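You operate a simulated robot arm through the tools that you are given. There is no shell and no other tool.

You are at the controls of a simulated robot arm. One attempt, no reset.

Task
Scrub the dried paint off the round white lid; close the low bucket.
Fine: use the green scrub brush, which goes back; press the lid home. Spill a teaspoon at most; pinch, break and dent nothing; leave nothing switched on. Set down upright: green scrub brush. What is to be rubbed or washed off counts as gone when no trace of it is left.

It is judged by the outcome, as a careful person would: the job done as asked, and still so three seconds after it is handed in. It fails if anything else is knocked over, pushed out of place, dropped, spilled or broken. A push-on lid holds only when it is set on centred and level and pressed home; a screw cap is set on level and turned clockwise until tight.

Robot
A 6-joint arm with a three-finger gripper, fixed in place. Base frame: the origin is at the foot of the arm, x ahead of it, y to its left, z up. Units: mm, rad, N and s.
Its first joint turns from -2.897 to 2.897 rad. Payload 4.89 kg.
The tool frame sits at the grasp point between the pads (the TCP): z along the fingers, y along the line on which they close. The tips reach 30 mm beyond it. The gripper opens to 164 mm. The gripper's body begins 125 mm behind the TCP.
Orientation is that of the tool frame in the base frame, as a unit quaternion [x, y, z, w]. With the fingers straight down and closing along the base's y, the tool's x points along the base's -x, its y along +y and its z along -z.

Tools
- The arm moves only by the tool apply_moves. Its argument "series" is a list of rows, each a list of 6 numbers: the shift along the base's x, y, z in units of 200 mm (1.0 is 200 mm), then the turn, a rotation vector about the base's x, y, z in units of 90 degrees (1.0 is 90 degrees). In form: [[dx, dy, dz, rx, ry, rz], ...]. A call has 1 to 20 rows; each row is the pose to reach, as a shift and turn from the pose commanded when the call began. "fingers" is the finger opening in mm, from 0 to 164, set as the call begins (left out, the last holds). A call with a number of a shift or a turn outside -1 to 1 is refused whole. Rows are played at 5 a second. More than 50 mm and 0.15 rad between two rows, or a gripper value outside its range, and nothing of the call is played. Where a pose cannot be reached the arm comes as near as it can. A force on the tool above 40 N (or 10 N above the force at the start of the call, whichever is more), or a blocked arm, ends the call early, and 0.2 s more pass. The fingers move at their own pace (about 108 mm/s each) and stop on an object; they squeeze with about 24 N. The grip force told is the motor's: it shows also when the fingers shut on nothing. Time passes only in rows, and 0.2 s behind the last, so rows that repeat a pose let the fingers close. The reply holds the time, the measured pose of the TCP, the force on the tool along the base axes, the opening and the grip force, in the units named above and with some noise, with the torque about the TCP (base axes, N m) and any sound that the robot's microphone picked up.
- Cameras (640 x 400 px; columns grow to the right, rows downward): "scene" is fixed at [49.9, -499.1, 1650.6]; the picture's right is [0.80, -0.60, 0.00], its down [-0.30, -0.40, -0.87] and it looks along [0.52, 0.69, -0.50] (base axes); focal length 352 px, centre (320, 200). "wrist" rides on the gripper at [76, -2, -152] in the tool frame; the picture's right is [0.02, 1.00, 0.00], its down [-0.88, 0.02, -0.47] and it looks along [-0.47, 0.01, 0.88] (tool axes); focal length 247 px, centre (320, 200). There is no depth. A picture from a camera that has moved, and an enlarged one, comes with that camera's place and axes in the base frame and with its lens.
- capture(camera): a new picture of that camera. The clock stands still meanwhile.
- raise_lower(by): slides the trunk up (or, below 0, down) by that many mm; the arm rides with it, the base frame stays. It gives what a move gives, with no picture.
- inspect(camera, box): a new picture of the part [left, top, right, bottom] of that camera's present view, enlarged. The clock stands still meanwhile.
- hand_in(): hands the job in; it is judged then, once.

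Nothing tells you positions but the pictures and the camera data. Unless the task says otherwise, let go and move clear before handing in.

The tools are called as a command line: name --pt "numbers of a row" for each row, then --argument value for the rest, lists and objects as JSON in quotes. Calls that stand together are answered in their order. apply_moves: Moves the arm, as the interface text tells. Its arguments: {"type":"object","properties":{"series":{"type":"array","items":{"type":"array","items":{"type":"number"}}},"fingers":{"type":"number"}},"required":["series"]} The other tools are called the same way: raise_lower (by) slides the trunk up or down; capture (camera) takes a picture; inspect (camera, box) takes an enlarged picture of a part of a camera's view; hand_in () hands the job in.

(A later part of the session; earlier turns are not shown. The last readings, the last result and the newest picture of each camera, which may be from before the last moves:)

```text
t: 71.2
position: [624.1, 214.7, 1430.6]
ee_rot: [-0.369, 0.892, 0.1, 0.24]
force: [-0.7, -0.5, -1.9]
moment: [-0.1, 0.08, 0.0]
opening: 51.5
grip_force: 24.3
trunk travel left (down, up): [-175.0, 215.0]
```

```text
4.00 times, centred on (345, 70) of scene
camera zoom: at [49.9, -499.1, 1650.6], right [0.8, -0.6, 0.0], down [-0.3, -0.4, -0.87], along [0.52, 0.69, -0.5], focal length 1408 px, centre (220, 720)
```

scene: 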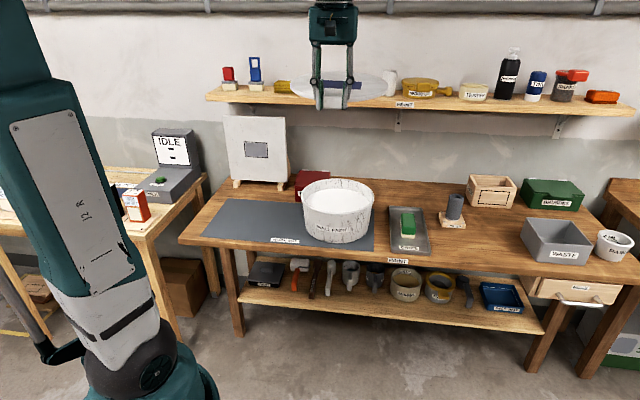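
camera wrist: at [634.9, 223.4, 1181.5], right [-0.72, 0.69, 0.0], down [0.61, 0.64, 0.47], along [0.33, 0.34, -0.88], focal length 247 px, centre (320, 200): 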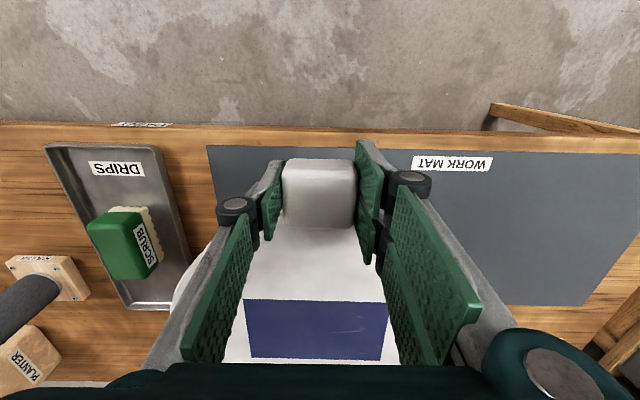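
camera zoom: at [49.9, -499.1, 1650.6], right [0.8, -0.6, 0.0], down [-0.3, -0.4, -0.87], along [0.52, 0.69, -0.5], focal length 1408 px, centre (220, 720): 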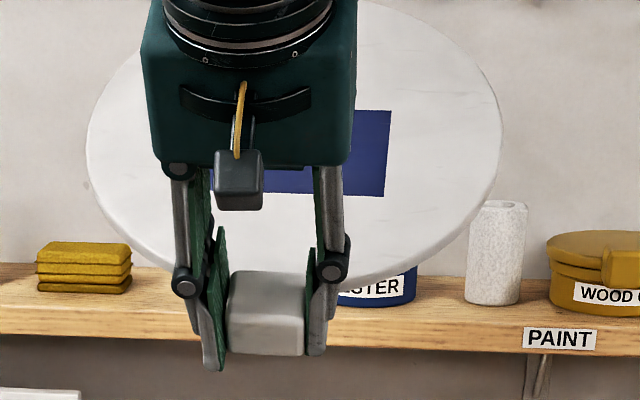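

That tilted the top toward the camera; I need the opposite tilt to see the underside.

apply_moves --pt "0 0 0 -0.0589 0.0589 0" --pt "0 0 0 -0.1178 0.1178 0" --pt "0 0 0 -0.1767 0.1767 0" --pt "0 0 0 -0.2357 0.2357 0" --pt "0 0 0 -0.2946 0.2946 0" --pt "0 0 0 -0.3535 0.3535 0" --pt "0 0 0 -0.4124 0.4124 0" --pt "0 0 0 -0.4714 0.4714 0" --pt "0 0 0 -0.4714 0.4714 0"

inspect --camera "scene" --box '[260, 40, 420, 150]'

```text
t: 73.2
position: [626.8, 209.1, 1430.6]
ee_rot: [-0.373, 0.897, -0.098, -0.217]
force: [-1.3, 0.0, -1.1]
moment: [-0.06, 0.09, -0.03]
opening: 51.6
grip_force: 24.3
out of reach, approached as far as the arm can: row 8, 9
trunk travel left (down, up): [-175.0, 215.0]
```

```text
3.64 times, centred on (340, 95) of scene
camera zoom: at [49.9, -499.1, 1650.6], right [0.8, -0.6, 0.0], down [-0.3, -0.4, -0.87], along [0.52, 0.69, -0.5], focal length 1280 px, centre (247, 582)
```

zoom: 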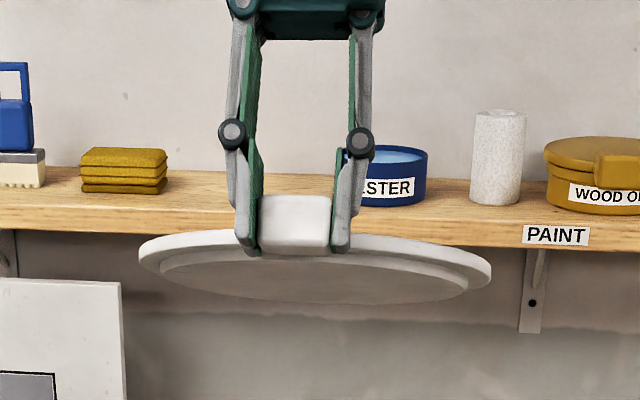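

Now the underside is visible: a disc with a shallow inset plug. I'll zoom in for its dimensions.

inspect --camera "scene" --box '[285, 80, 395, 130]'

inspect --camera "scene" --box '[310, 85, 360, 115]'

inspect --camera "scene" --box '[280, 90, 320, 115]'

inspect --camera "scene" --box '[350, 90, 390, 115]'

```text
5.82 times, centred on (340, 105) of scene
camera zoom: at [49.9, -499.1, 1650.6], right [0.8, -0.6, 0.0], down [-0.3, -0.4, -0.87], along [0.52, 0.69, -0.5], focal length 2048 px, centre (204, 753)
```

zoom: 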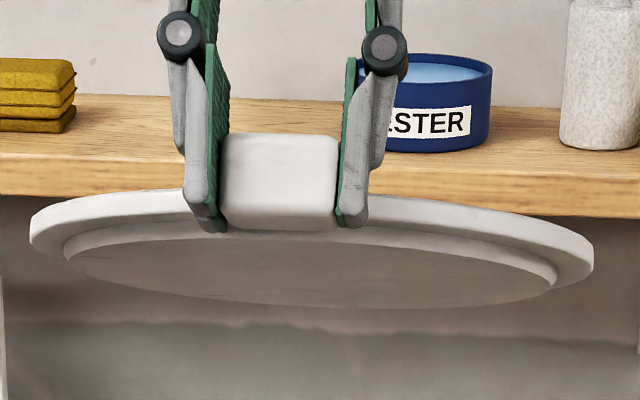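

```text
12.80 times, centred on (335, 100) of scene
camera zoom: at [49.9, -499.1, 1650.6], right [0.8, -0.6, 0.0], down [-0.3, -0.4, -0.87], along [0.52, 0.69, -0.5], focal length 4505 px, centre (128, 1480)
```

zoom: 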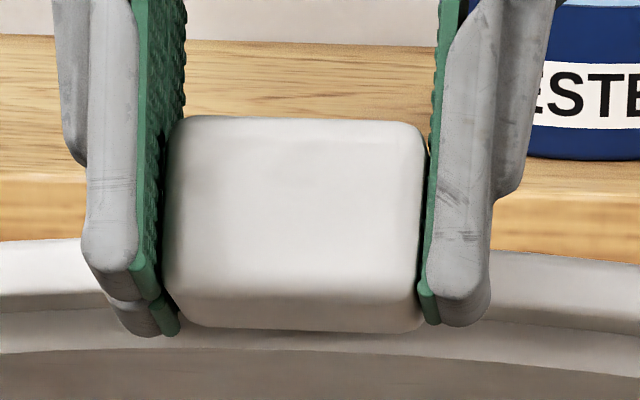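

```text
16.00 times, centred on (300, 102) of scene
camera zoom: at [49.9, -499.1, 1650.6], right [0.8, -0.6, 0.0], down [-0.3, -0.4, -0.87], along [0.52, 0.69, -0.5], focal length 5631 px, centre (640, 1760)
```

zoom: 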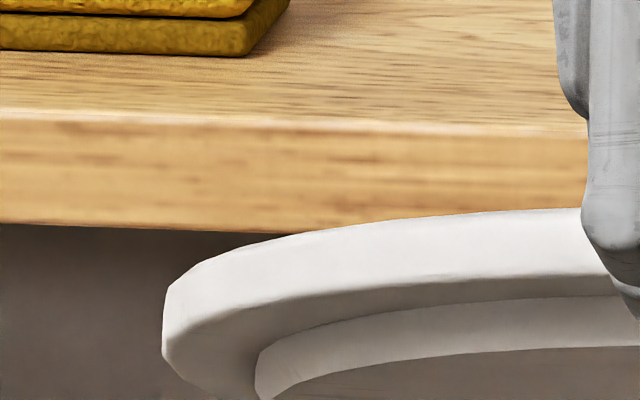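

```text
16.00 times, centred on (370, 102) of scene
camera zoom: at [49.9, -499.1, 1650.6], right [0.8, -0.6, 0.0], down [-0.3, -0.4, -0.87], along [0.52, 0.69, -0.5], focal length 5631 px, centre (-480, 1760)
```

zoom: 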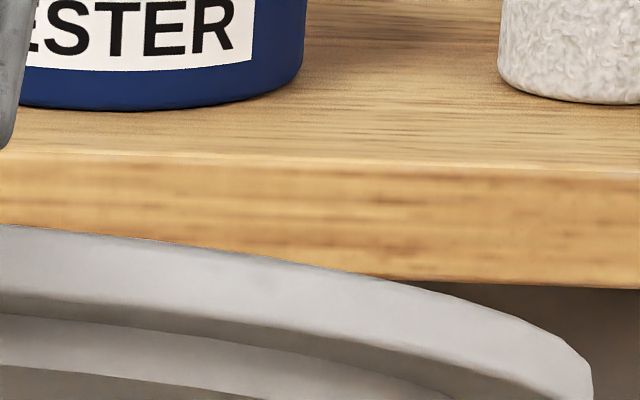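

The plug radius is about 127 mm versus the disc's 145 mm. Now that the bucket is unobstructed, I'll measure its lip carefully.

inspect --camera "scene" --box '[296, 172, 380, 224]'

inspect --camera "scene" --box '[298, 180, 326, 200]'

inspect --camera "scene" --box '[350, 180, 378, 200]'

inspect --camera "scene" --box '[325, 173, 353, 193]'

inspect --camera "scene" --box '[325, 203, 353, 223]'

```text
7.62 times, centred on (338, 198) of scene
camera zoom: at [49.9, -499.1, 1650.6], right [0.8, -0.6, 0.0], down [-0.3, -0.4, -0.87], along [0.52, 0.69, -0.5], focal length 2681 px, centre (183, 215)
```

zoom: 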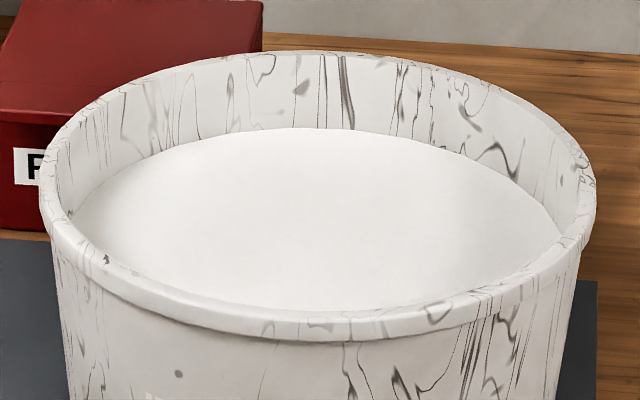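

```text
16.00 times, centred on (312, 190) of scene
camera zoom: at [49.9, -499.1, 1650.6], right [0.8, -0.6, 0.0], down [-0.3, -0.4, -0.87], along [0.52, 0.69, -0.5], focal length 5631 px, centre (448, 360)
```

zoom: 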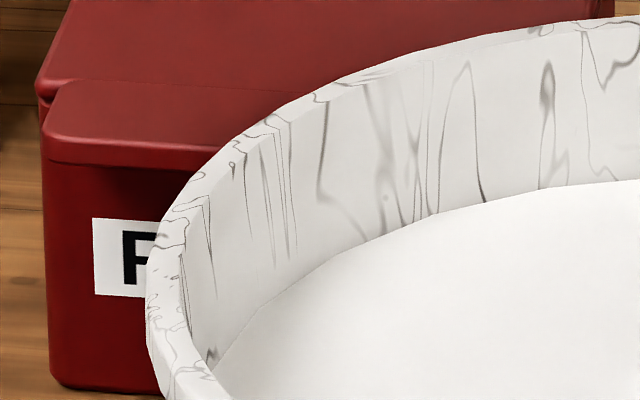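

```text
16.00 times, centred on (364, 190) of scene
camera zoom: at [49.9, -499.1, 1650.6], right [0.8, -0.6, 0.0], down [-0.3, -0.4, -0.87], along [0.52, 0.69, -0.5], focal length 5631 px, centre (-384, 360)
```

zoom: 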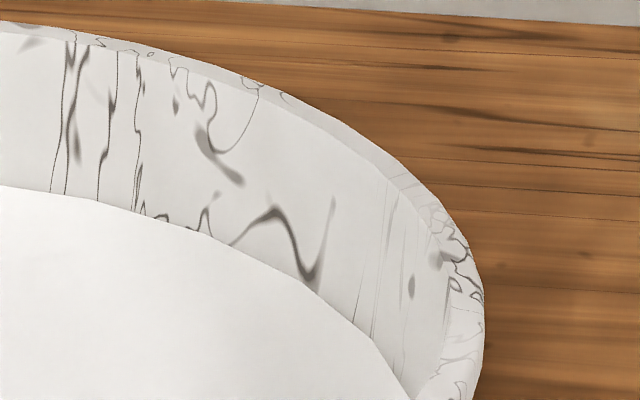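

```text
16.00 times, centred on (339, 183) of scene
camera zoom: at [49.9, -499.1, 1650.6], right [0.8, -0.6, 0.0], down [-0.3, -0.4, -0.87], along [0.52, 0.69, -0.5], focal length 5631 px, centre (16, 472)
```

zoom: 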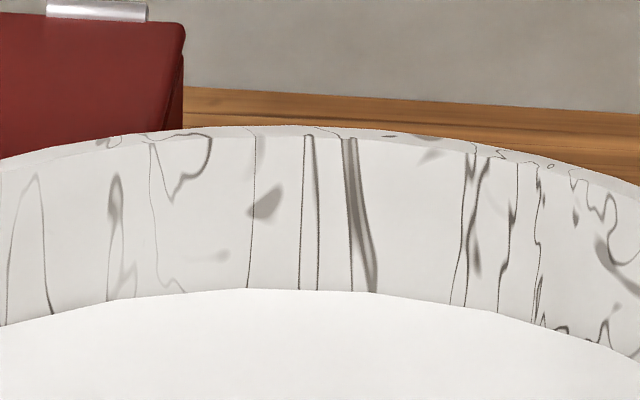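

```text
16.00 times, centred on (339, 213) of scene
camera zoom: at [49.9, -499.1, 1650.6], right [0.8, -0.6, 0.0], down [-0.3, -0.4, -0.87], along [0.52, 0.69, -0.5], focal length 5631 px, centre (16, -8)
```

zoom: 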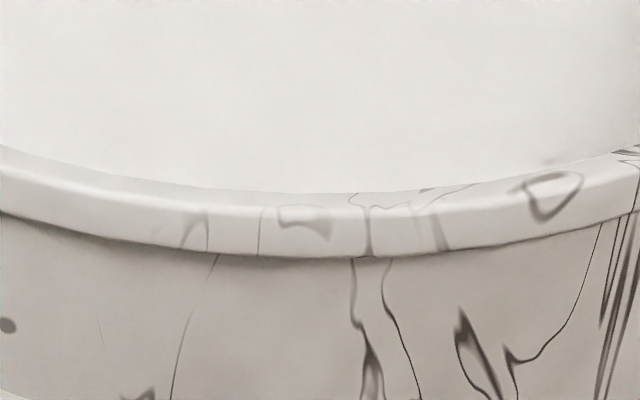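

The underside explains it: the tab's inner neck had been catching the rim's outer edge because the lid was about 5–6 mm too far toward the wall. The bucket centre is about (804, 396) with rim z ≈ 999. I'll level the tool again and check how the lid sits in the grip.

apply_moves --pt "0 0 0 0.0589 -0.0589 0" --pt "0 0 0 0.1178 -0.1178 0" --pt "0 0 0 0.1767 -0.1767 0" --pt "0 0 0 0.2357 -0.2357 0" --pt "0 0 0 0.2357 -0.2357 0"

inspect --camera "wrist" --box '[220, 140, 420, 370]'

inspect --camera "scene" --box '[270, 50, 410, 130]'

```text
t: 74.4
position: [625.7, 210.3, 1430.0]
ee_rot: [-0.382, 0.924, 0.001, 0.001]
force: [-1.5, -1.6, -0.2]
moment: [-0.09, -0.03, 0.01]
opening: 51.8
grip_force: 23.9
trunk travel left (down, up): [-175.0, 215.0]
```

```text
1.74 times, centred on (320, 255) of wrist
camera zoom: at [572.4, 154.0, 1581.4], right [-0.72, 0.69, 0.0], down [0.61, 0.64, 0.47], along [0.33, 0.34, -0.88], focal length 430 px, centre (320, 104)
```

zoom: 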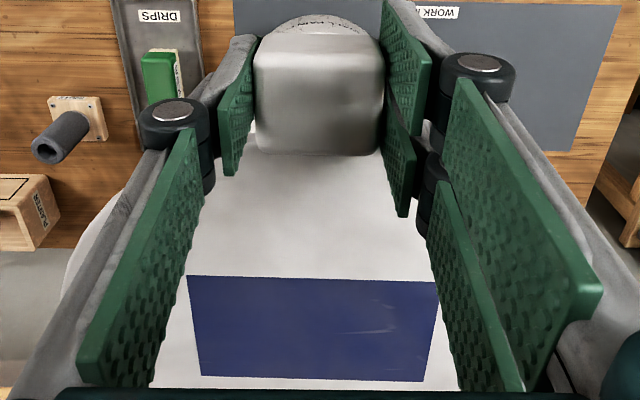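

```text
4.57 times, centred on (340, 90) of scene
camera zoom: at [49.9, -499.1, 1650.6], right [0.8, -0.6, 0.0], down [-0.3, -0.4, -0.87], along [0.52, 0.69, -0.5], focal length 1609 px, centre (229, 703)
```

zoom: 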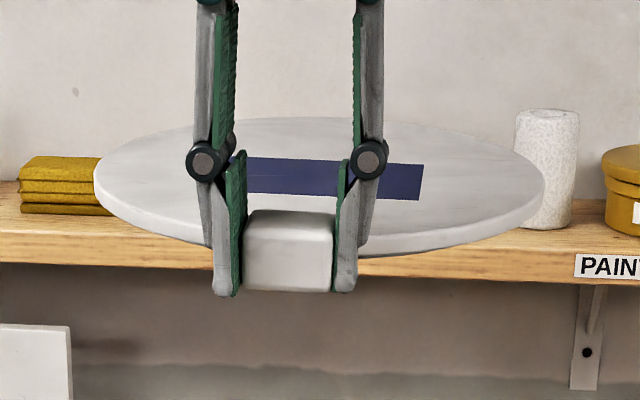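

The lid is tipped about 3° far-side-up in the grip, perhaps with a little roll. I'll zoom in to measure both before correcting.

inspect --camera "scene" --box '[285, 75, 345, 115]'

inspect --camera "scene" --box '[335, 75, 395, 115]'

inspect --camera "scene" --box '[310, 90, 360, 120]'

```text
10.00 times, centred on (315, 95) of scene
camera zoom: at [49.9, -499.1, 1650.6], right [0.8, -0.6, 0.0], down [-0.3, -0.4, -0.87], along [0.52, 0.69, -0.5], focal length 3519 px, centre (370, 1250)
```

zoom: 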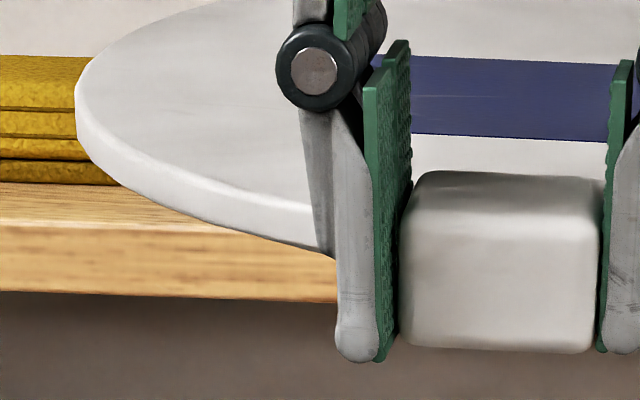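

```text
10.00 times, centred on (365, 95) of scene
camera zoom: at [49.9, -499.1, 1650.6], right [0.8, -0.6, 0.0], down [-0.3, -0.4, -0.87], along [0.52, 0.69, -0.5], focal length 3519 px, centre (-130, 1250)
```

zoom: 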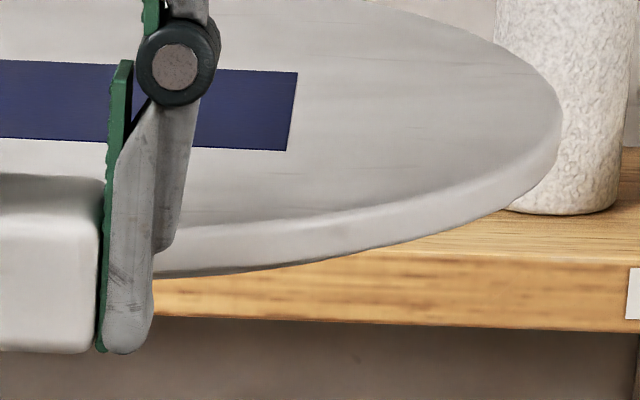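

```text
12.80 times, centred on (335, 105) of scene
camera zoom: at [49.9, -499.1, 1650.6], right [0.8, -0.6, 0.0], down [-0.3, -0.4, -0.87], along [0.52, 0.69, -0.5], focal length 4505 px, centre (128, 1416)
```

zoom: 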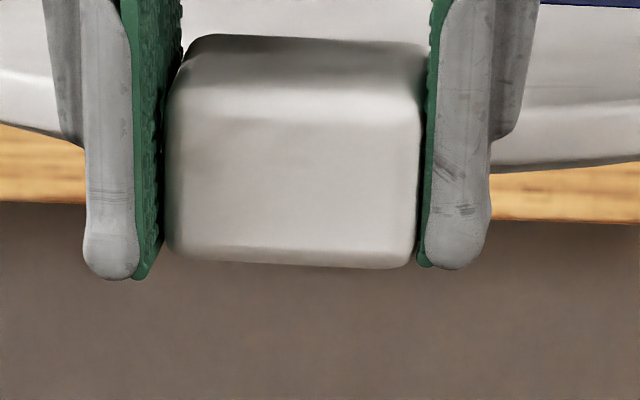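

apply_moves --pt "0 0 0 0 0 0"

apply_moves --pt "0 0 0 0 0 0"

apply_moves --pt "0 0 0 0 0 0"

```text
t: 74.8
position: [625.7, 209.9, 1430.6]
ee_rot: [-0.382, 0.924, 0.001, 0.0]
force: [0.0, 0.1, -1.7]
moment: [-0.19, 0.25, -0.01]
opening: 51.7
grip_force: 24.0
trunk travel left (down, up): [-175.0, 215.0]
```

```text
t: 75.2
position: [626.2, 209.5, 1428.6]
ee_rot: [-0.383, 0.924, -0.001, -0.001]
force: [0.7, -0.3, -1.3]
moment: [-0.21, 0.13, 0.02]
opening: 51.5
grip_force: 24.1
trunk travel left (down, up): [-175.0, 215.0]
```

```text
t: 75.6
position: [626.3, 210.0, 1429.8]
ee_rot: [-0.383, 0.924, -0.001, 0.001]
force: [0.4, -0.5, -2.1]
moment: [-0.2, 0.14, -0.01]
opening: 51.6
grip_force: 24.1
trunk travel left (down, up): [-175.0, 215.0]
```

Position reads steadily, so I'll use measured values. I'll level the lid with a small tool rotation and bring it back above the bucket at the corrected spot.

apply_moves --pt "0 0 0 -0.0165 0.0087 0" --pt "0 0 0 -0.033 0.0173 0" --pt "0.06 0.065 -0.2 -0.033 0.0173 0" --pt "0.12 0.13 -0.4 -0.033 0.0173 0" --pt "0.18 0.195 -0.6 -0.033 0.0173 0" --pt "0.24 0.26 -0.8 -0.033 0.0173 0" --pt "0.295 0.3275 -1.0 -0.033 0.0173 0"

apply_moves --pt "0 0 -0.2 0 0 0" --pt "0 0 -0.4 0 0 0" --pt "0 0 -0.6 0 0 0" --pt "0 0 -0.75 0 0 0" --pt "0 0 -0.82 0 0 0" --pt "0 0 -0.82 0 0 0"

apply_moves --pt "0 0 0 0 0 0"

inspect --camera "scene" --box '[290, 160, 390, 240]'

inspect --camera "wrist" --box '[220, 140, 420, 370]'

```text
t: 77.2
position: [682.4, 275.0, 1228.5]
ee_rot: [-0.382, 0.924, -0.018, -0.022]
force: [-1.6, -0.8, -0.8]
moment: [-0.02, 0.0, 0.03]
opening: 51.4
grip_force: 23.5
trunk travel left (down, up): [-175.0, 215.0]
```

```text
t: 78.6
position: [685.5, 273.6, 1065.6]
ee_rot: [-0.383, 0.923, -0.019, -0.023]
force: [-0.1, 0.5, -1.9]
moment: [-0.2, 0.21, 0.02]
opening: 51.5
grip_force: 24.8
trunk travel left (down, up): [-175.0, 215.0]
```

```text
t: 79.0
position: [684.2, 274.2, 1065.1]
ee_rot: [-0.383, 0.923, -0.018, -0.023]
force: [-0.6, 0.5, -1.3]
moment: [-0.15, 0.15, 0.01]
opening: 51.6
grip_force: 24.0
trunk travel left (down, up): [-175.0, 215.0]
```

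```text
5.00 times, centred on (340, 200) of scene
camera zoom: at [49.9, -499.1, 1650.6], right [0.8, -0.6, 0.0], down [-0.3, -0.4, -0.87], along [0.52, 0.69, -0.5], focal length 1760 px, centre (220, 200)
```

zoom: 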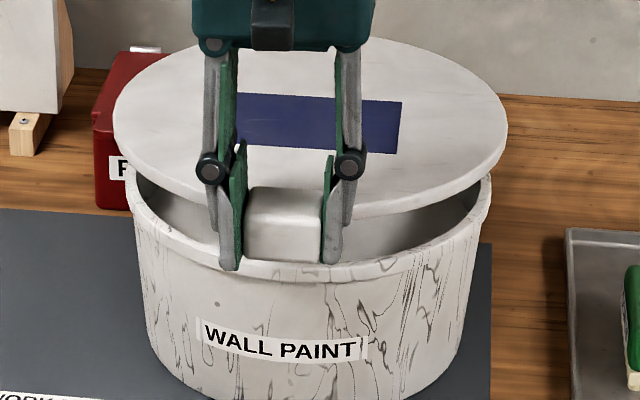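

```text
1.74 times, centred on (320, 255) of wrist
camera zoom: at [635.4, 226.9, 1221.7], right [-0.72, 0.69, -0.02], down [0.62, 0.66, 0.42], along [0.3, 0.3, -0.91], focal length 430 px, centre (320, 104)
```

zoom: 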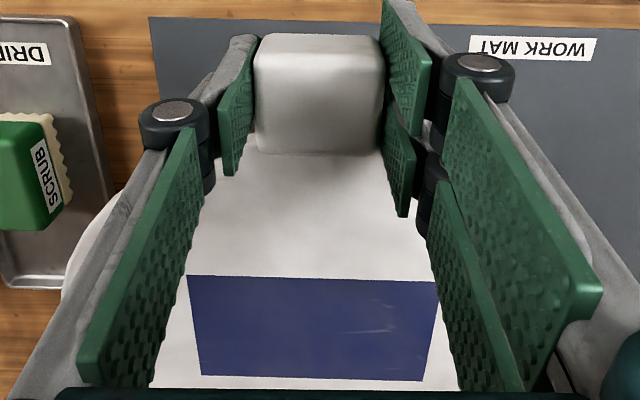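

The lid now looks level and concentric. A 1 mm correction, then a slow descent in small steps with force checks.

apply_moves --pt "0.0018 0.0068 -0.05 0 0 0" --pt "0.0018 0.0068 -0.1 0 0 0" --pt "0.0018 0.0068 -0.15 0 0 0" --pt "0.0018 0.0068 -0.16 0 0 0" --pt "0.0018 0.0068 -0.16 0 0 0"

inspect --camera "scene" --box '[290, 160, 390, 240]'

```text
t: 80.2
position: [686.2, 275.1, 1032.9]
ee_rot: [-0.383, 0.923, -0.019, -0.023]
force: [0.0, -0.1, -1.6]
moment: [-0.18, 0.15, 0.01]
opening: 51.6
grip_force: 23.8
trunk travel left (down, up): [-175.0, 215.0]
```

```text
5.00 times, centred on (340, 200) of scene
camera zoom: at [49.9, -499.1, 1650.6], right [0.8, -0.6, 0.0], down [-0.3, -0.4, -0.87], along [0.52, 0.69, -0.5], focal length 1760 px, centre (220, 200)
```

zoom: 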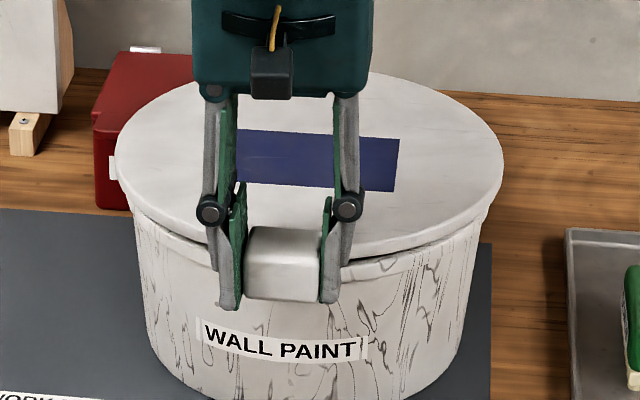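

apply_moves --pt "0 0 -0.005 0 0 0" --pt "0 0 -0.01 0 0 0" --pt "0 0 -0.01 0 0 0"

```text
t: 81.0
position: [685.6, 276.1, 1033.0]
ee_rot: [-0.383, 0.923, -0.018, -0.022]
force: [-1.6, -2.0, 0.4]
moment: [0.29, -0.2, 0.02]
opening: 51.6
grip_force: 23.6
trunk travel left (down, up): [-175.0, 215.0]
```

Light contact on the far side now. I'll look closely at the gap around the rim.

inspect --camera "scene" --box '[350, 180, 382, 220]'

inspect --camera "scene" --box '[296, 180, 328, 220]'

inspect --camera "scene" --box '[345, 165, 380, 190]'

```text
10.00 times, centred on (366, 200) of scene
camera zoom: at [49.9, -499.1, 1650.6], right [0.8, -0.6, 0.0], down [-0.3, -0.4, -0.87], along [0.52, 0.69, -0.5], focal length 3519 px, centre (-140, 200)
```

zoom: 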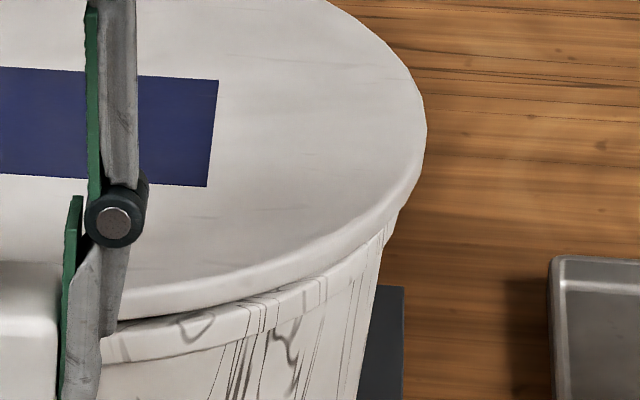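

```text
10.00 times, centred on (312, 200) of scene
camera zoom: at [49.9, -499.1, 1650.6], right [0.8, -0.6, 0.0], down [-0.3, -0.4, -0.87], along [0.52, 0.69, -0.5], focal length 3519 px, centre (400, 200)
```

zoom: 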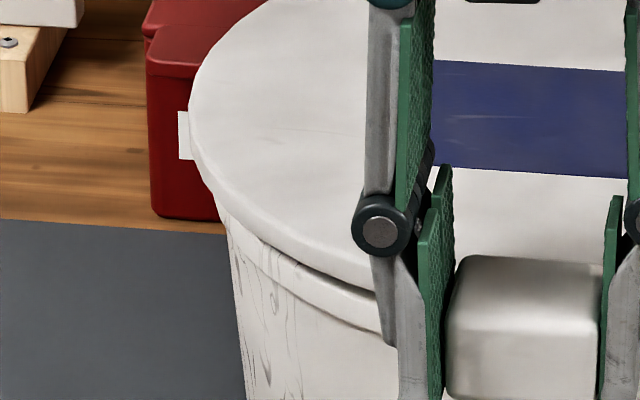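

```text
16.00 times, centred on (362, 178) of scene
camera zoom: at [49.9, -499.1, 1650.6], right [0.8, -0.6, 0.0], down [-0.3, -0.4, -0.87], along [0.52, 0.69, -0.5], focal length 5631 px, centre (-360, 560)
```

zoom: 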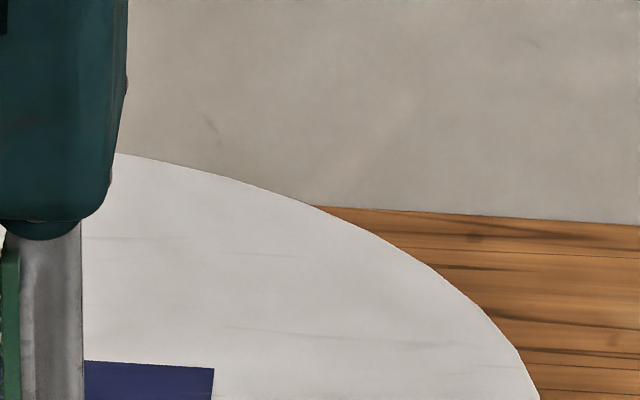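

The plug appears to have just entered the opening, with light push from the far wall. I'll shift 2 mm back toward the tab side and read the force.

apply_moves --pt "-0.0035 -0.0035 0 0 0 0" --pt "-0.007 -0.007 0 0 0 0" --pt "-0.007 -0.007 0 0 0 0"

```text
t: 81.8
position: [684.4, 274.8, 1033.2]
ee_rot: [-0.383, 0.923, -0.019, -0.023]
force: [0.0, 0.4, -1.7]
moment: [-0.18, 0.17, 0.02]
opening: 51.5
grip_force: 23.6
trunk travel left (down, up): [-175.0, 215.0]
```

Contact vanished, good. Continuing down 2 mm at a time.

apply_moves --pt "0 0 -0.005 0 0 0" --pt "0 0 -0.01 0 0 0" --pt "0 0 -0.01 0 0 0"

```text
t: 82.6
position: [684.3, 274.8, 1029.5]
ee_rot: [-0.383, 0.923, -0.018, -0.023]
force: [0.6, -0.2, -1.2]
moment: [-0.15, 0.18, 0.01]
opening: 51.5
grip_force: 24.4
trunk travel left (down, up): [-175.0, 215.0]
```

apply_moves --pt "0 0 -0.005 0 0 0" --pt "0 0 -0.01 0 0 0" --pt "0 0 -0.01 0 0 0"

```text
t: 83.4
position: [684.1, 275.6, 1027.5]
ee_rot: [-0.383, 0.923, -0.019, -0.023]
force: [-0.7, 0.4, -2.2]
moment: [-0.18, 0.17, 0.0]
opening: 51.3
grip_force: 24.3
trunk travel left (down, up): [-175.0, 215.0]
```

No resistance; the plug is going in. Lowering further.

apply_moves --pt "0 0 -0.005 0 0 0" --pt "0 0 -0.01 0 0 0" --pt "0 0 -0.01 0 0 0"

inspect --camera "scene" --box '[290, 160, 390, 240]'

```text
t: 84.2
position: [684.9, 275.5, 1026.4]
ee_rot: [-0.383, 0.923, -0.018, -0.022]
force: [-4.4, -5.8, 0.4]
moment: [0.19, -0.07, -0.01]
opening: 51.7
grip_force: 23.6
trunk travel left (down, up): [-175.0, 215.0]
```

```text
5.00 times, centred on (340, 200) of scene
camera zoom: at [49.9, -499.1, 1650.6], right [0.8, -0.6, 0.0], down [-0.3, -0.4, -0.87], along [0.52, 0.69, -0.5], focal length 1760 px, centre (220, 200)
```

zoom: 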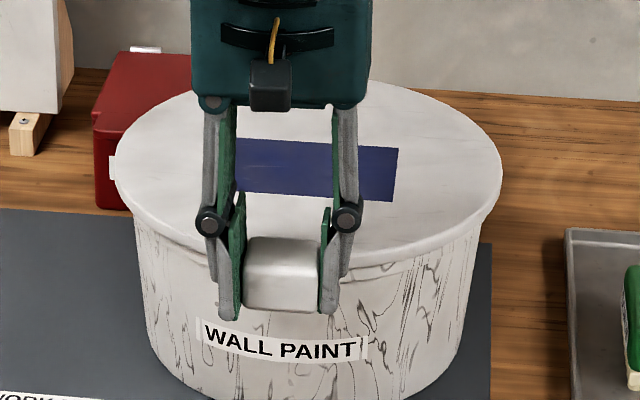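

Now a lateral push of about 7 N toward the tab side, so the plug's far side is touching the wall. I'll shift another 1.5 mm toward the tab side.

apply_moves --pt "-0.0025 -0.0025 0 0 0 0" --pt "-0.0055 -0.0055 0 0 0 0" --pt "-0.0055 -0.0055 0 0 0 0"

```text
t: 85.0
position: [684.0, 273.8, 1025.4]
ee_rot: [-0.383, 0.923, -0.018, -0.022]
force: [-0.2, 0.0, -0.2]
moment: [0.12, -0.08, 0.02]
opening: 51.9
grip_force: 24.1
trunk travel left (down, up): [-175.0, 215.0]
```

Lateral force gone; the far side now seems to rest on the back rim. Lowering the tab side a bit more.

apply_moves --pt "0 0 -0.005 0 0 0" --pt "0 0 -0.01 0 0 0" --pt "0 0 -0.01 0 0 0"

inspect --camera "scene" --box '[350, 180, 382, 220]'

inspect --camera "scene" --box '[296, 180, 328, 220]'

```text
t: 85.8
position: [683.1, 273.6, 1024.3]
ee_rot: [-0.383, 0.923, -0.018, -0.023]
force: [0.3, 0.9, 1.2]
moment: [0.54, -0.21, 0.1]
opening: 51.5
grip_force: 24.5
trunk travel left (down, up): [-175.0, 215.0]
```

```text
10.00 times, centred on (366, 200) of scene
camera zoom: at [49.9, -499.1, 1650.6], right [0.8, -0.6, 0.0], down [-0.3, -0.4, -0.87], along [0.52, 0.69, -0.5], focal length 3519 px, centre (-140, 200)
```

zoom: 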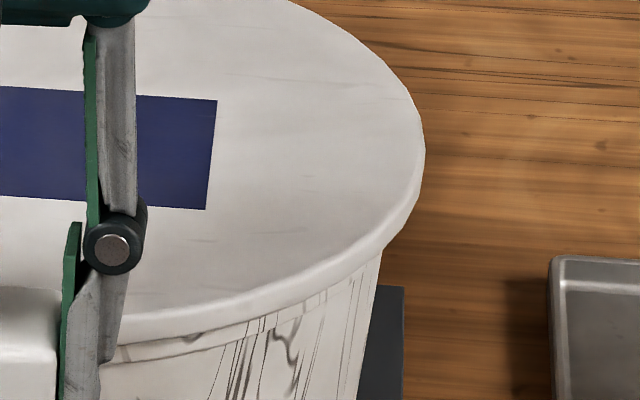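

```text
10.00 times, centred on (312, 200) of scene
camera zoom: at [49.9, -499.1, 1650.6], right [0.8, -0.6, 0.0], down [-0.3, -0.4, -0.87], along [0.52, 0.69, -0.5], focal length 3519 px, centre (400, 200)
```

zoom: 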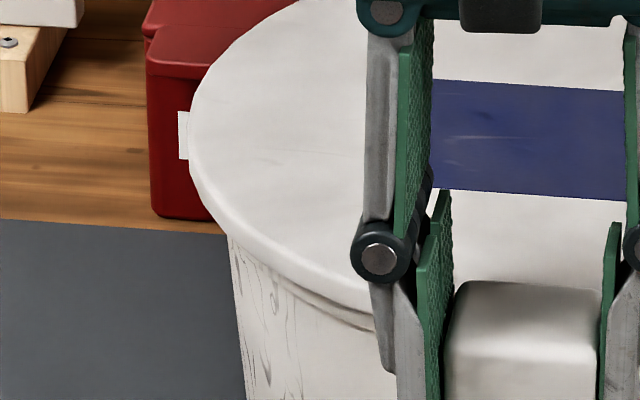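

Nearly seated: only a few mm gap at the front. I'll lower the tab side another couple of millimetres.

apply_moves --pt "0 0 -0.005 0 0 0" --pt "0 0 -0.01 0 0 0" --pt "0 0 -0.01 0 0 0"

```text
t: 86.6
position: [683.0, 273.4, 1021.9]
ee_rot: [-0.382, 0.924, -0.019, -0.023]
force: [20.6, -12.5, 22.1]
moment: [-0.46, -0.61, -0.02]
opening: 51.8
grip_force: 24.0
trunk travel left (down, up): [-175.0, 215.0]
heard: snap
```

I heard a snap, most likely the lid clicking on. I'll look before doing anything else.

inspect --camera "scene" --box '[290, 160, 390, 240]'

inspect --camera "scene" --box '[350, 180, 382, 220]'

inspect --camera "scene" --box '[296, 180, 328, 220]'

capture --camera "wrist"

```text
5.00 times, centred on (340, 200) of scene
camera zoom: at [49.9, -499.1, 1650.6], right [0.8, -0.6, 0.0], down [-0.3, -0.4, -0.87], along [0.52, 0.69, -0.5], focal length 1760 px, centre (220, 200)
```

zoom: 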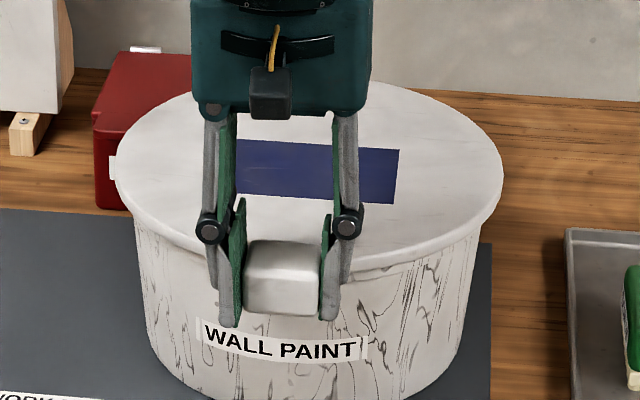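

```text
10.00 times, centred on (366, 200) of scene
camera zoom: at [49.9, -499.1, 1650.6], right [0.8, -0.6, 0.0], down [-0.3, -0.4, -0.87], along [0.52, 0.69, -0.5], focal length 3519 px, centre (-140, 200)
```

zoom: 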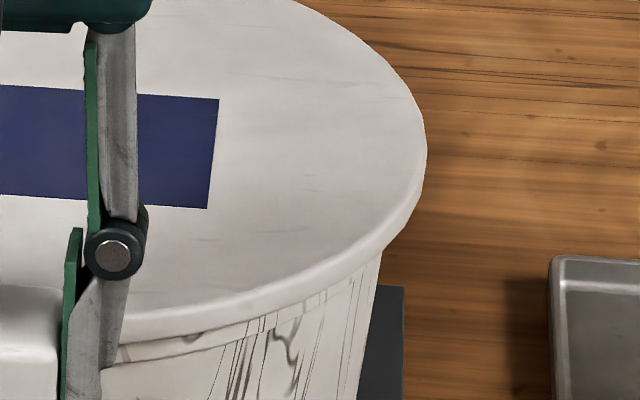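

```text
10.00 times, centred on (312, 200) of scene
camera zoom: at [49.9, -499.1, 1650.6], right [0.8, -0.6, 0.0], down [-0.3, -0.4, -0.87], along [0.52, 0.69, -0.5], focal length 3519 px, centre (400, 200)
```

zoom: 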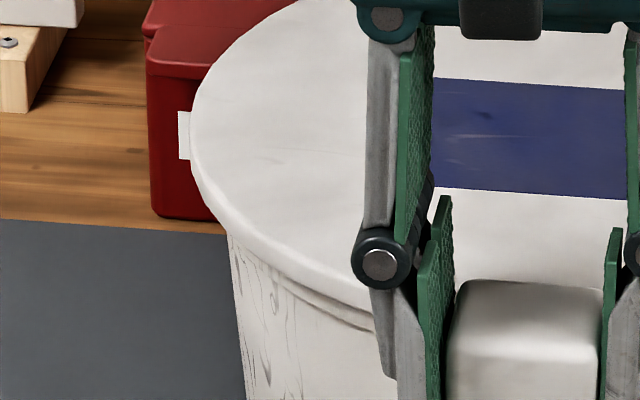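

```text
taken
camera wrist: at [634.3, 226.2, 1177.8], right [-0.72, 0.69, -0.02], down [0.62, 0.66, 0.42], along [0.3, 0.29, -0.91], focal length 247 px, centre (320, 200)
```

wrist: 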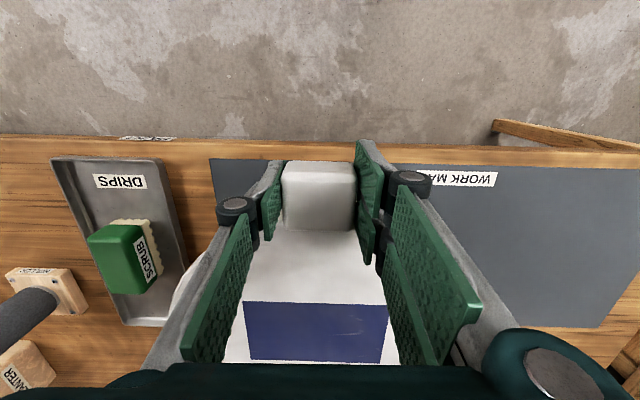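

The lid looks flush and the bucket label hasn't moved. I'll ease the residual strain a little and open the fingers.

apply_moves --pt "0.003 -0.003 0.004 0 0 0" --pt "0.004 -0.003 0.006 0 0 0"

```text
t: 87.2
position: [682.6, 274.1, 1023.0]
ee_rot: [-0.383, 0.923, -0.017, -0.023]
force: [0.0, -0.1, -1.5]
moment: [-0.12, 0.23, -0.02]
opening: 51.5
grip_force: 24.4
trunk travel left (down, up): [-175.0, 215.0]
heard: snap
```

A second snap and the force returned to "lid hanging": easing up popped it off again. I'll look, then press back down and release without lifting.

inspect --camera "scene" --box '[290, 160, 390, 240]'

inspect --camera "scene" --box '[350, 180, 382, 220]'

inspect --camera "scene" --box '[296, 180, 328, 220]'

```text
5.00 times, centred on (340, 200) of scene
camera zoom: at [49.9, -499.1, 1650.6], right [0.8, -0.6, 0.0], down [-0.3, -0.4, -0.87], along [0.52, 0.69, -0.5], focal length 1760 px, centre (220, 200)
```

zoom: 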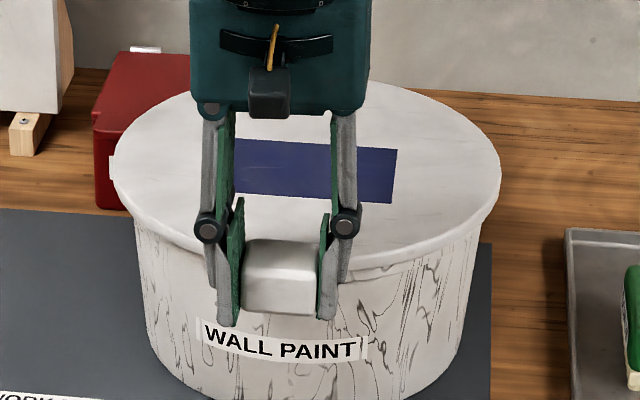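

```text
10.00 times, centred on (366, 200) of scene
camera zoom: at [49.9, -499.1, 1650.6], right [0.8, -0.6, 0.0], down [-0.3, -0.4, -0.87], along [0.52, 0.69, -0.5], focal length 3519 px, centre (-140, 200)
```

zoom: 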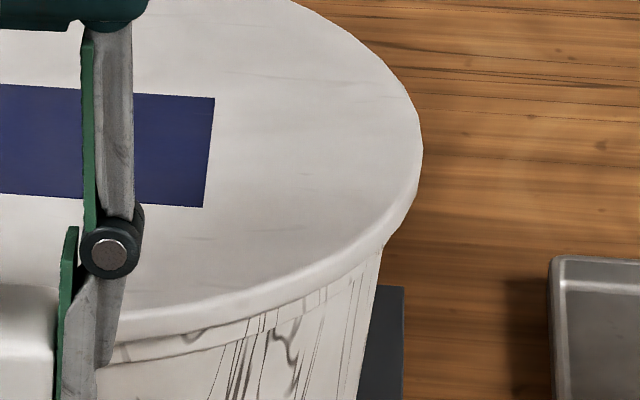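

```text
10.00 times, centred on (312, 200) of scene
camera zoom: at [49.9, -499.1, 1650.6], right [0.8, -0.6, 0.0], down [-0.3, -0.4, -0.87], along [0.52, 0.69, -0.5], focal length 3519 px, centre (400, 200)
```

zoom: 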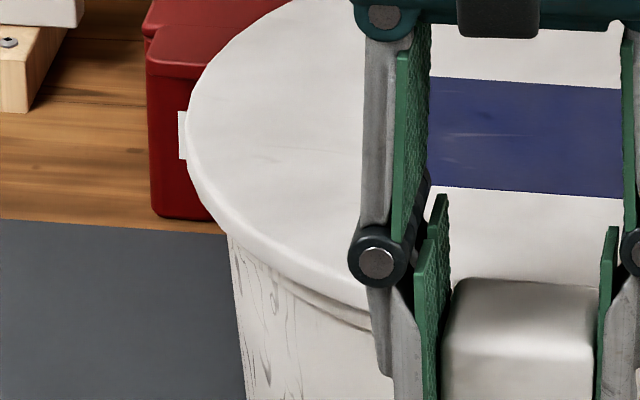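

The lid is within about 1.6 mm of its snapped position. I'll shift sideways by that amount, then press down again at the tab.

apply_moves --pt "0.0055 -0.0045 0 0 0 0" --pt "0.0055 -0.0045 0 0 0 0"

apply_moves --pt "0 0 -0.005 0 0 0" --pt "0 0 -0.01 0 0 0" --pt "0 0 -0.01 0 0 0"

```text
t: 87.8
position: [685.7, 272.0, 1023.2]
ee_rot: [-0.383, 0.923, -0.019, -0.022]
force: [0.4, 0.2, -1.7]
moment: [-0.19, 0.16, 0.01]
opening: 51.7
grip_force: 24.1
trunk travel left (down, up): [-175.0, 215.0]
```

```text
t: 88.6
position: [683.9, 272.3, 1021.7]
ee_rot: [-0.383, 0.923, -0.018, -0.022]
force: [0.8, -1.5, 13.1]
moment: [0.33, -0.19, -0.15]
opening: 51.5
grip_force: 24.1
trunk travel left (down, up): [-175.0, 215.0]
```

13 N with almost no side load: well centred. A touch more.

apply_moves --pt "0 0 -0.004 0 0 0" --pt "0 0 -0.006 0 0 0" --pt "0 0 -0.006 0 0 0"

```text
t: 89.4
position: [685.7, 272.8, 1020.4]
ee_rot: [-0.383, 0.923, -0.019, -0.022]
force: [-2.2, 2.7, 14.1]
moment: [0.38, -0.09, 0.08]
opening: 51.7
grip_force: 24.2
trunk travel left (down, up): [-175.0, 215.0]
```

No snap yet; the front is bearing. I'll check the view, then release and press from the top centre instead.

inspect --camera "scene" --box '[290, 160, 390, 240]'

inspect --camera "scene" --box '[345, 165, 380, 190]'

inspect --camera "scene" --box '[350, 180, 382, 220]'

```text
5.00 times, centred on (340, 200) of scene
camera zoom: at [49.9, -499.1, 1650.6], right [0.8, -0.6, 0.0], down [-0.3, -0.4, -0.87], along [0.52, 0.69, -0.5], focal length 1760 px, centre (220, 200)
```

zoom: 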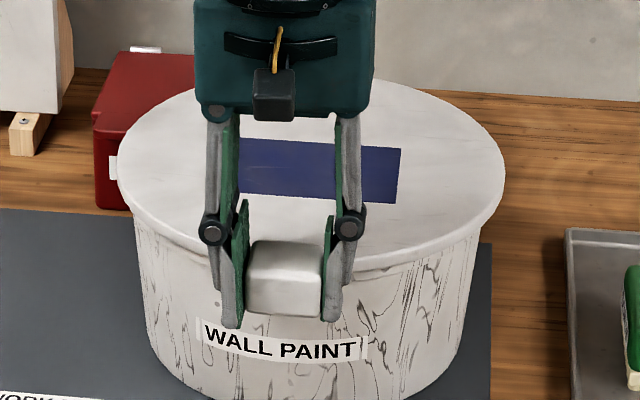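

```text
16.00 times, centred on (362, 178) of scene
camera zoom: at [49.9, -499.1, 1650.6], right [0.8, -0.6, 0.0], down [-0.3, -0.4, -0.87], along [0.52, 0.69, -0.5], focal length 5631 px, centre (-360, 560)
```

zoom: 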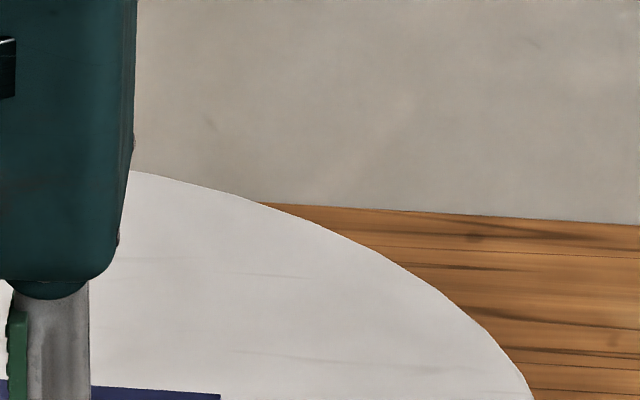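

```text
10.00 times, centred on (366, 200) of scene
camera zoom: at [49.9, -499.1, 1650.6], right [0.8, -0.6, 0.0], down [-0.3, -0.4, -0.87], along [0.52, 0.69, -0.5], focal length 3519 px, centre (-140, 200)
```

zoom: 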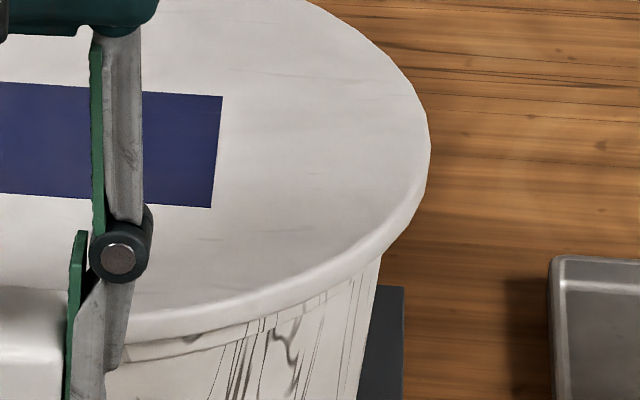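

The lid is in place within about 1 mm. Releasing the tab.

apply_moves --fingers 80 --pt "0 0 0 0 0 0" --pt "0 0 0 0 0 0" --pt "0 0 0 0 0 0"

apply_moves --pt "0 0 0.05 0 0 0" --pt "0 0 0.2 0 0 0" --pt "0 0 0.4 0 0 0" --pt "0 0 0.6 0 0 0"

capture --camera "wrist"

inspect --camera "scene" --box '[290, 160, 390, 240]'

```text
t: 90.2
position: [685.4, 271.9, 1020.4]
ee_rot: [-0.383, 0.923, -0.018, -0.023]
force: [0.1, -0.6, -0.1]
moment: [0.05, -0.02, -0.05]
opening: 80.0
grip_force: 0.0
trunk travel left (down, up): [-175.0, 215.0]
heard: snap
```

```text
t: 91.2
position: [684.6, 273.3, 1140.3]
ee_rot: [-0.382, 0.924, -0.018, -0.022]
force: [0.9, 0.2, -1.1]
moment: [-0.04, 0.12, -0.04]
opening: 80.3
grip_force: 0.0
trunk travel left (down, up): [-175.0, 215.0]
```

```text
taken
camera wrist: at [635.9, 225.7, 1295.9], right [-0.72, 0.69, -0.02], down [0.62, 0.66, 0.42], along [0.3, 0.29, -0.91], focal length 247 px, centre (320, 200)
```

wrist: 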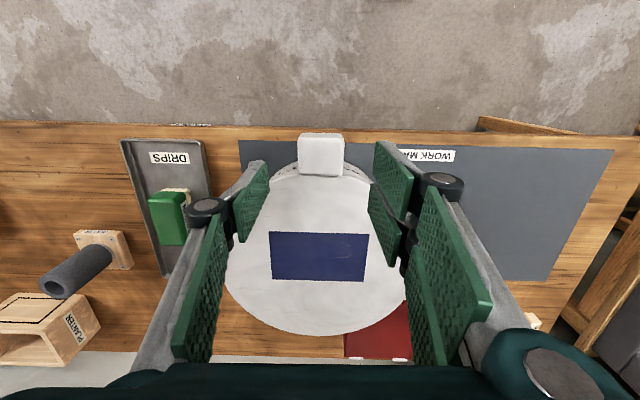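

```text
5.00 times, centred on (340, 200) of scene
camera zoom: at [49.9, -499.1, 1650.6], right [0.8, -0.6, 0.0], down [-0.3, -0.4, -0.87], along [0.52, 0.69, -0.5], focal length 1760 px, centre (220, 200)
```

zoom: 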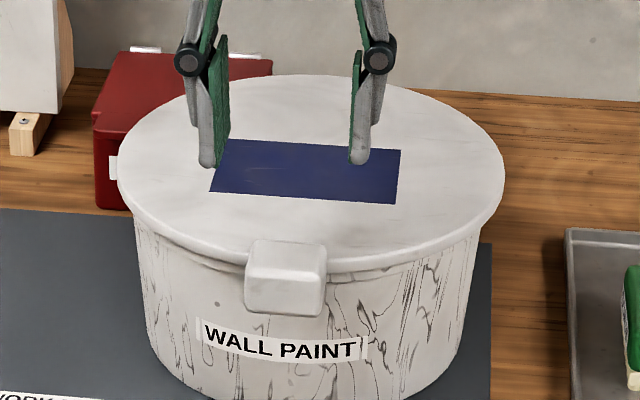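

A snap on release, and the lid sits flush. I'll straighten the tool, close the fingers, and press on the lid's centre to make sure it's home.

apply_moves --fingers 0 --pt "0 0 0.05 0.033 -0.0173 0" --pt "0.15 0.155 0.05 0.033 -0.0173 0" --pt "0.3 0.31 0.05 0.033 -0.0173 0" --pt "0.45 0.46 0.05 0.033 -0.0173 0" --pt "0.6 0.613 0.05 0.033 -0.0173 0" --pt "0.6 0.613 0.05 0.033 -0.0173 0"

apply_moves --pt "0 0 -0.2 0 0 0" --pt "0 0 -0.4 0 0 0" --pt "0 0 -0.47 0 0 0" --pt "0 0 -0.5 0 0 0" --pt "0 0 -0.5 0 0 0"

inspect --camera "scene" --box '[290, 140, 390, 240]'

capture --camera "wrist"

```text
t: 92.6
position: [806.8, 395.2, 1149.2]
ee_rot: [-0.383, 0.924, 0.0, 0.0]
force: [1.8, 1.0, 0.0]
moment: [-0.07, 0.1, -0.01]
opening: 0.2
grip_force: 24.1
trunk travel left (down, up): [-175.0, 215.0]
```

```text
t: 93.8
position: [806.0, 393.1, 1049.9]
ee_rot: [-0.383, 0.924, 0.0, 0.0]
force: [-0.4, -0.4, 0.2]
moment: [-0.02, 0.02, 0.03]
opening: 0.0
grip_force: 24.4
trunk travel left (down, up): [-175.0, 215.0]
```

```text
4.00 times, centred on (340, 190) of scene
camera zoom: at [49.9, -499.1, 1650.6], right [0.8, -0.6, 0.0], down [-0.3, -0.4, -0.87], along [0.52, 0.69, -0.5], focal length 1408 px, centre (240, 240)
```

zoom: 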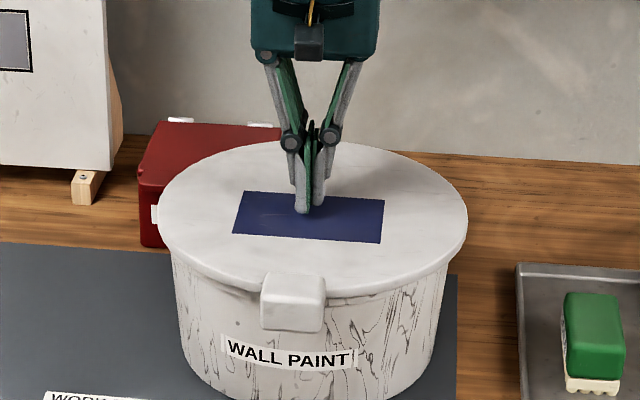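

```text
taken
camera wrist: at [752.9, 338.9, 1201.5], right [-0.72, 0.69, 0.0], down [0.61, 0.64, 0.47], along [0.33, 0.34, -0.88], focal length 247 px, centre (320, 200)
```

wrist: 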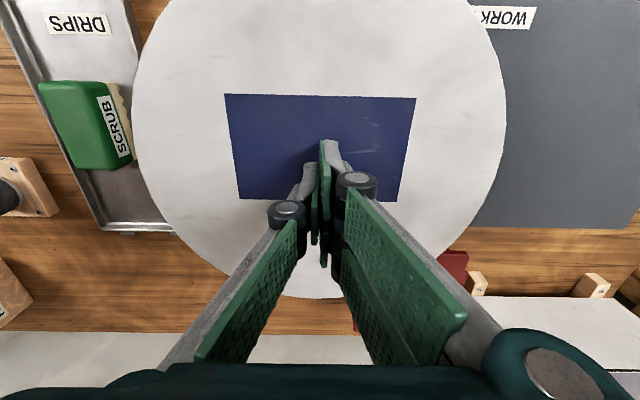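

Fingertips are above the lid's centre. Pressing down slowly now.

apply_moves --pt "0 0 -0.02 0 0 0" --pt "0 0 -0.035 0 0 0" --pt "0 0 -0.045 0 0 0" --pt "0 0 -0.05 0 0 0" --pt "0 0 -0.05 0 0 0"

```text
t: 95.0
position: [806.5, 395.4, 1040.1]
ee_rot: [-0.383, 0.924, 0.0, 0.0]
force: [1.0, -2.2, 13.7]
moment: [-0.04, -0.09, -0.02]
opening: 6.0
grip_force: 23.9
trunk travel left (down, up): [-175.0, 215.0]
```

apply_moves --pt "0 0 -0.003 0 0 0" --pt "0 0 -0.006 0 0 0" --pt "0 0 -0.009 0 0 0" --pt "0 0 -0.009 0 0 0"

```text
t: 95.7
position: [804.9, 394.9, 1040.6]
ee_rot: [-0.382, 0.924, 0.0, 0.001]
force: [-2.3, -0.8, 18.4]
moment: [-0.04, 0.16, -0.04]
opening: 6.0
grip_force: 23.7
trunk travel left (down, up): [-175.0, 215.0]
stopped in row 3: the force on the tool passed its limit at 42 N (the readings are from after the stop); the commanded pose is now the measured one
```

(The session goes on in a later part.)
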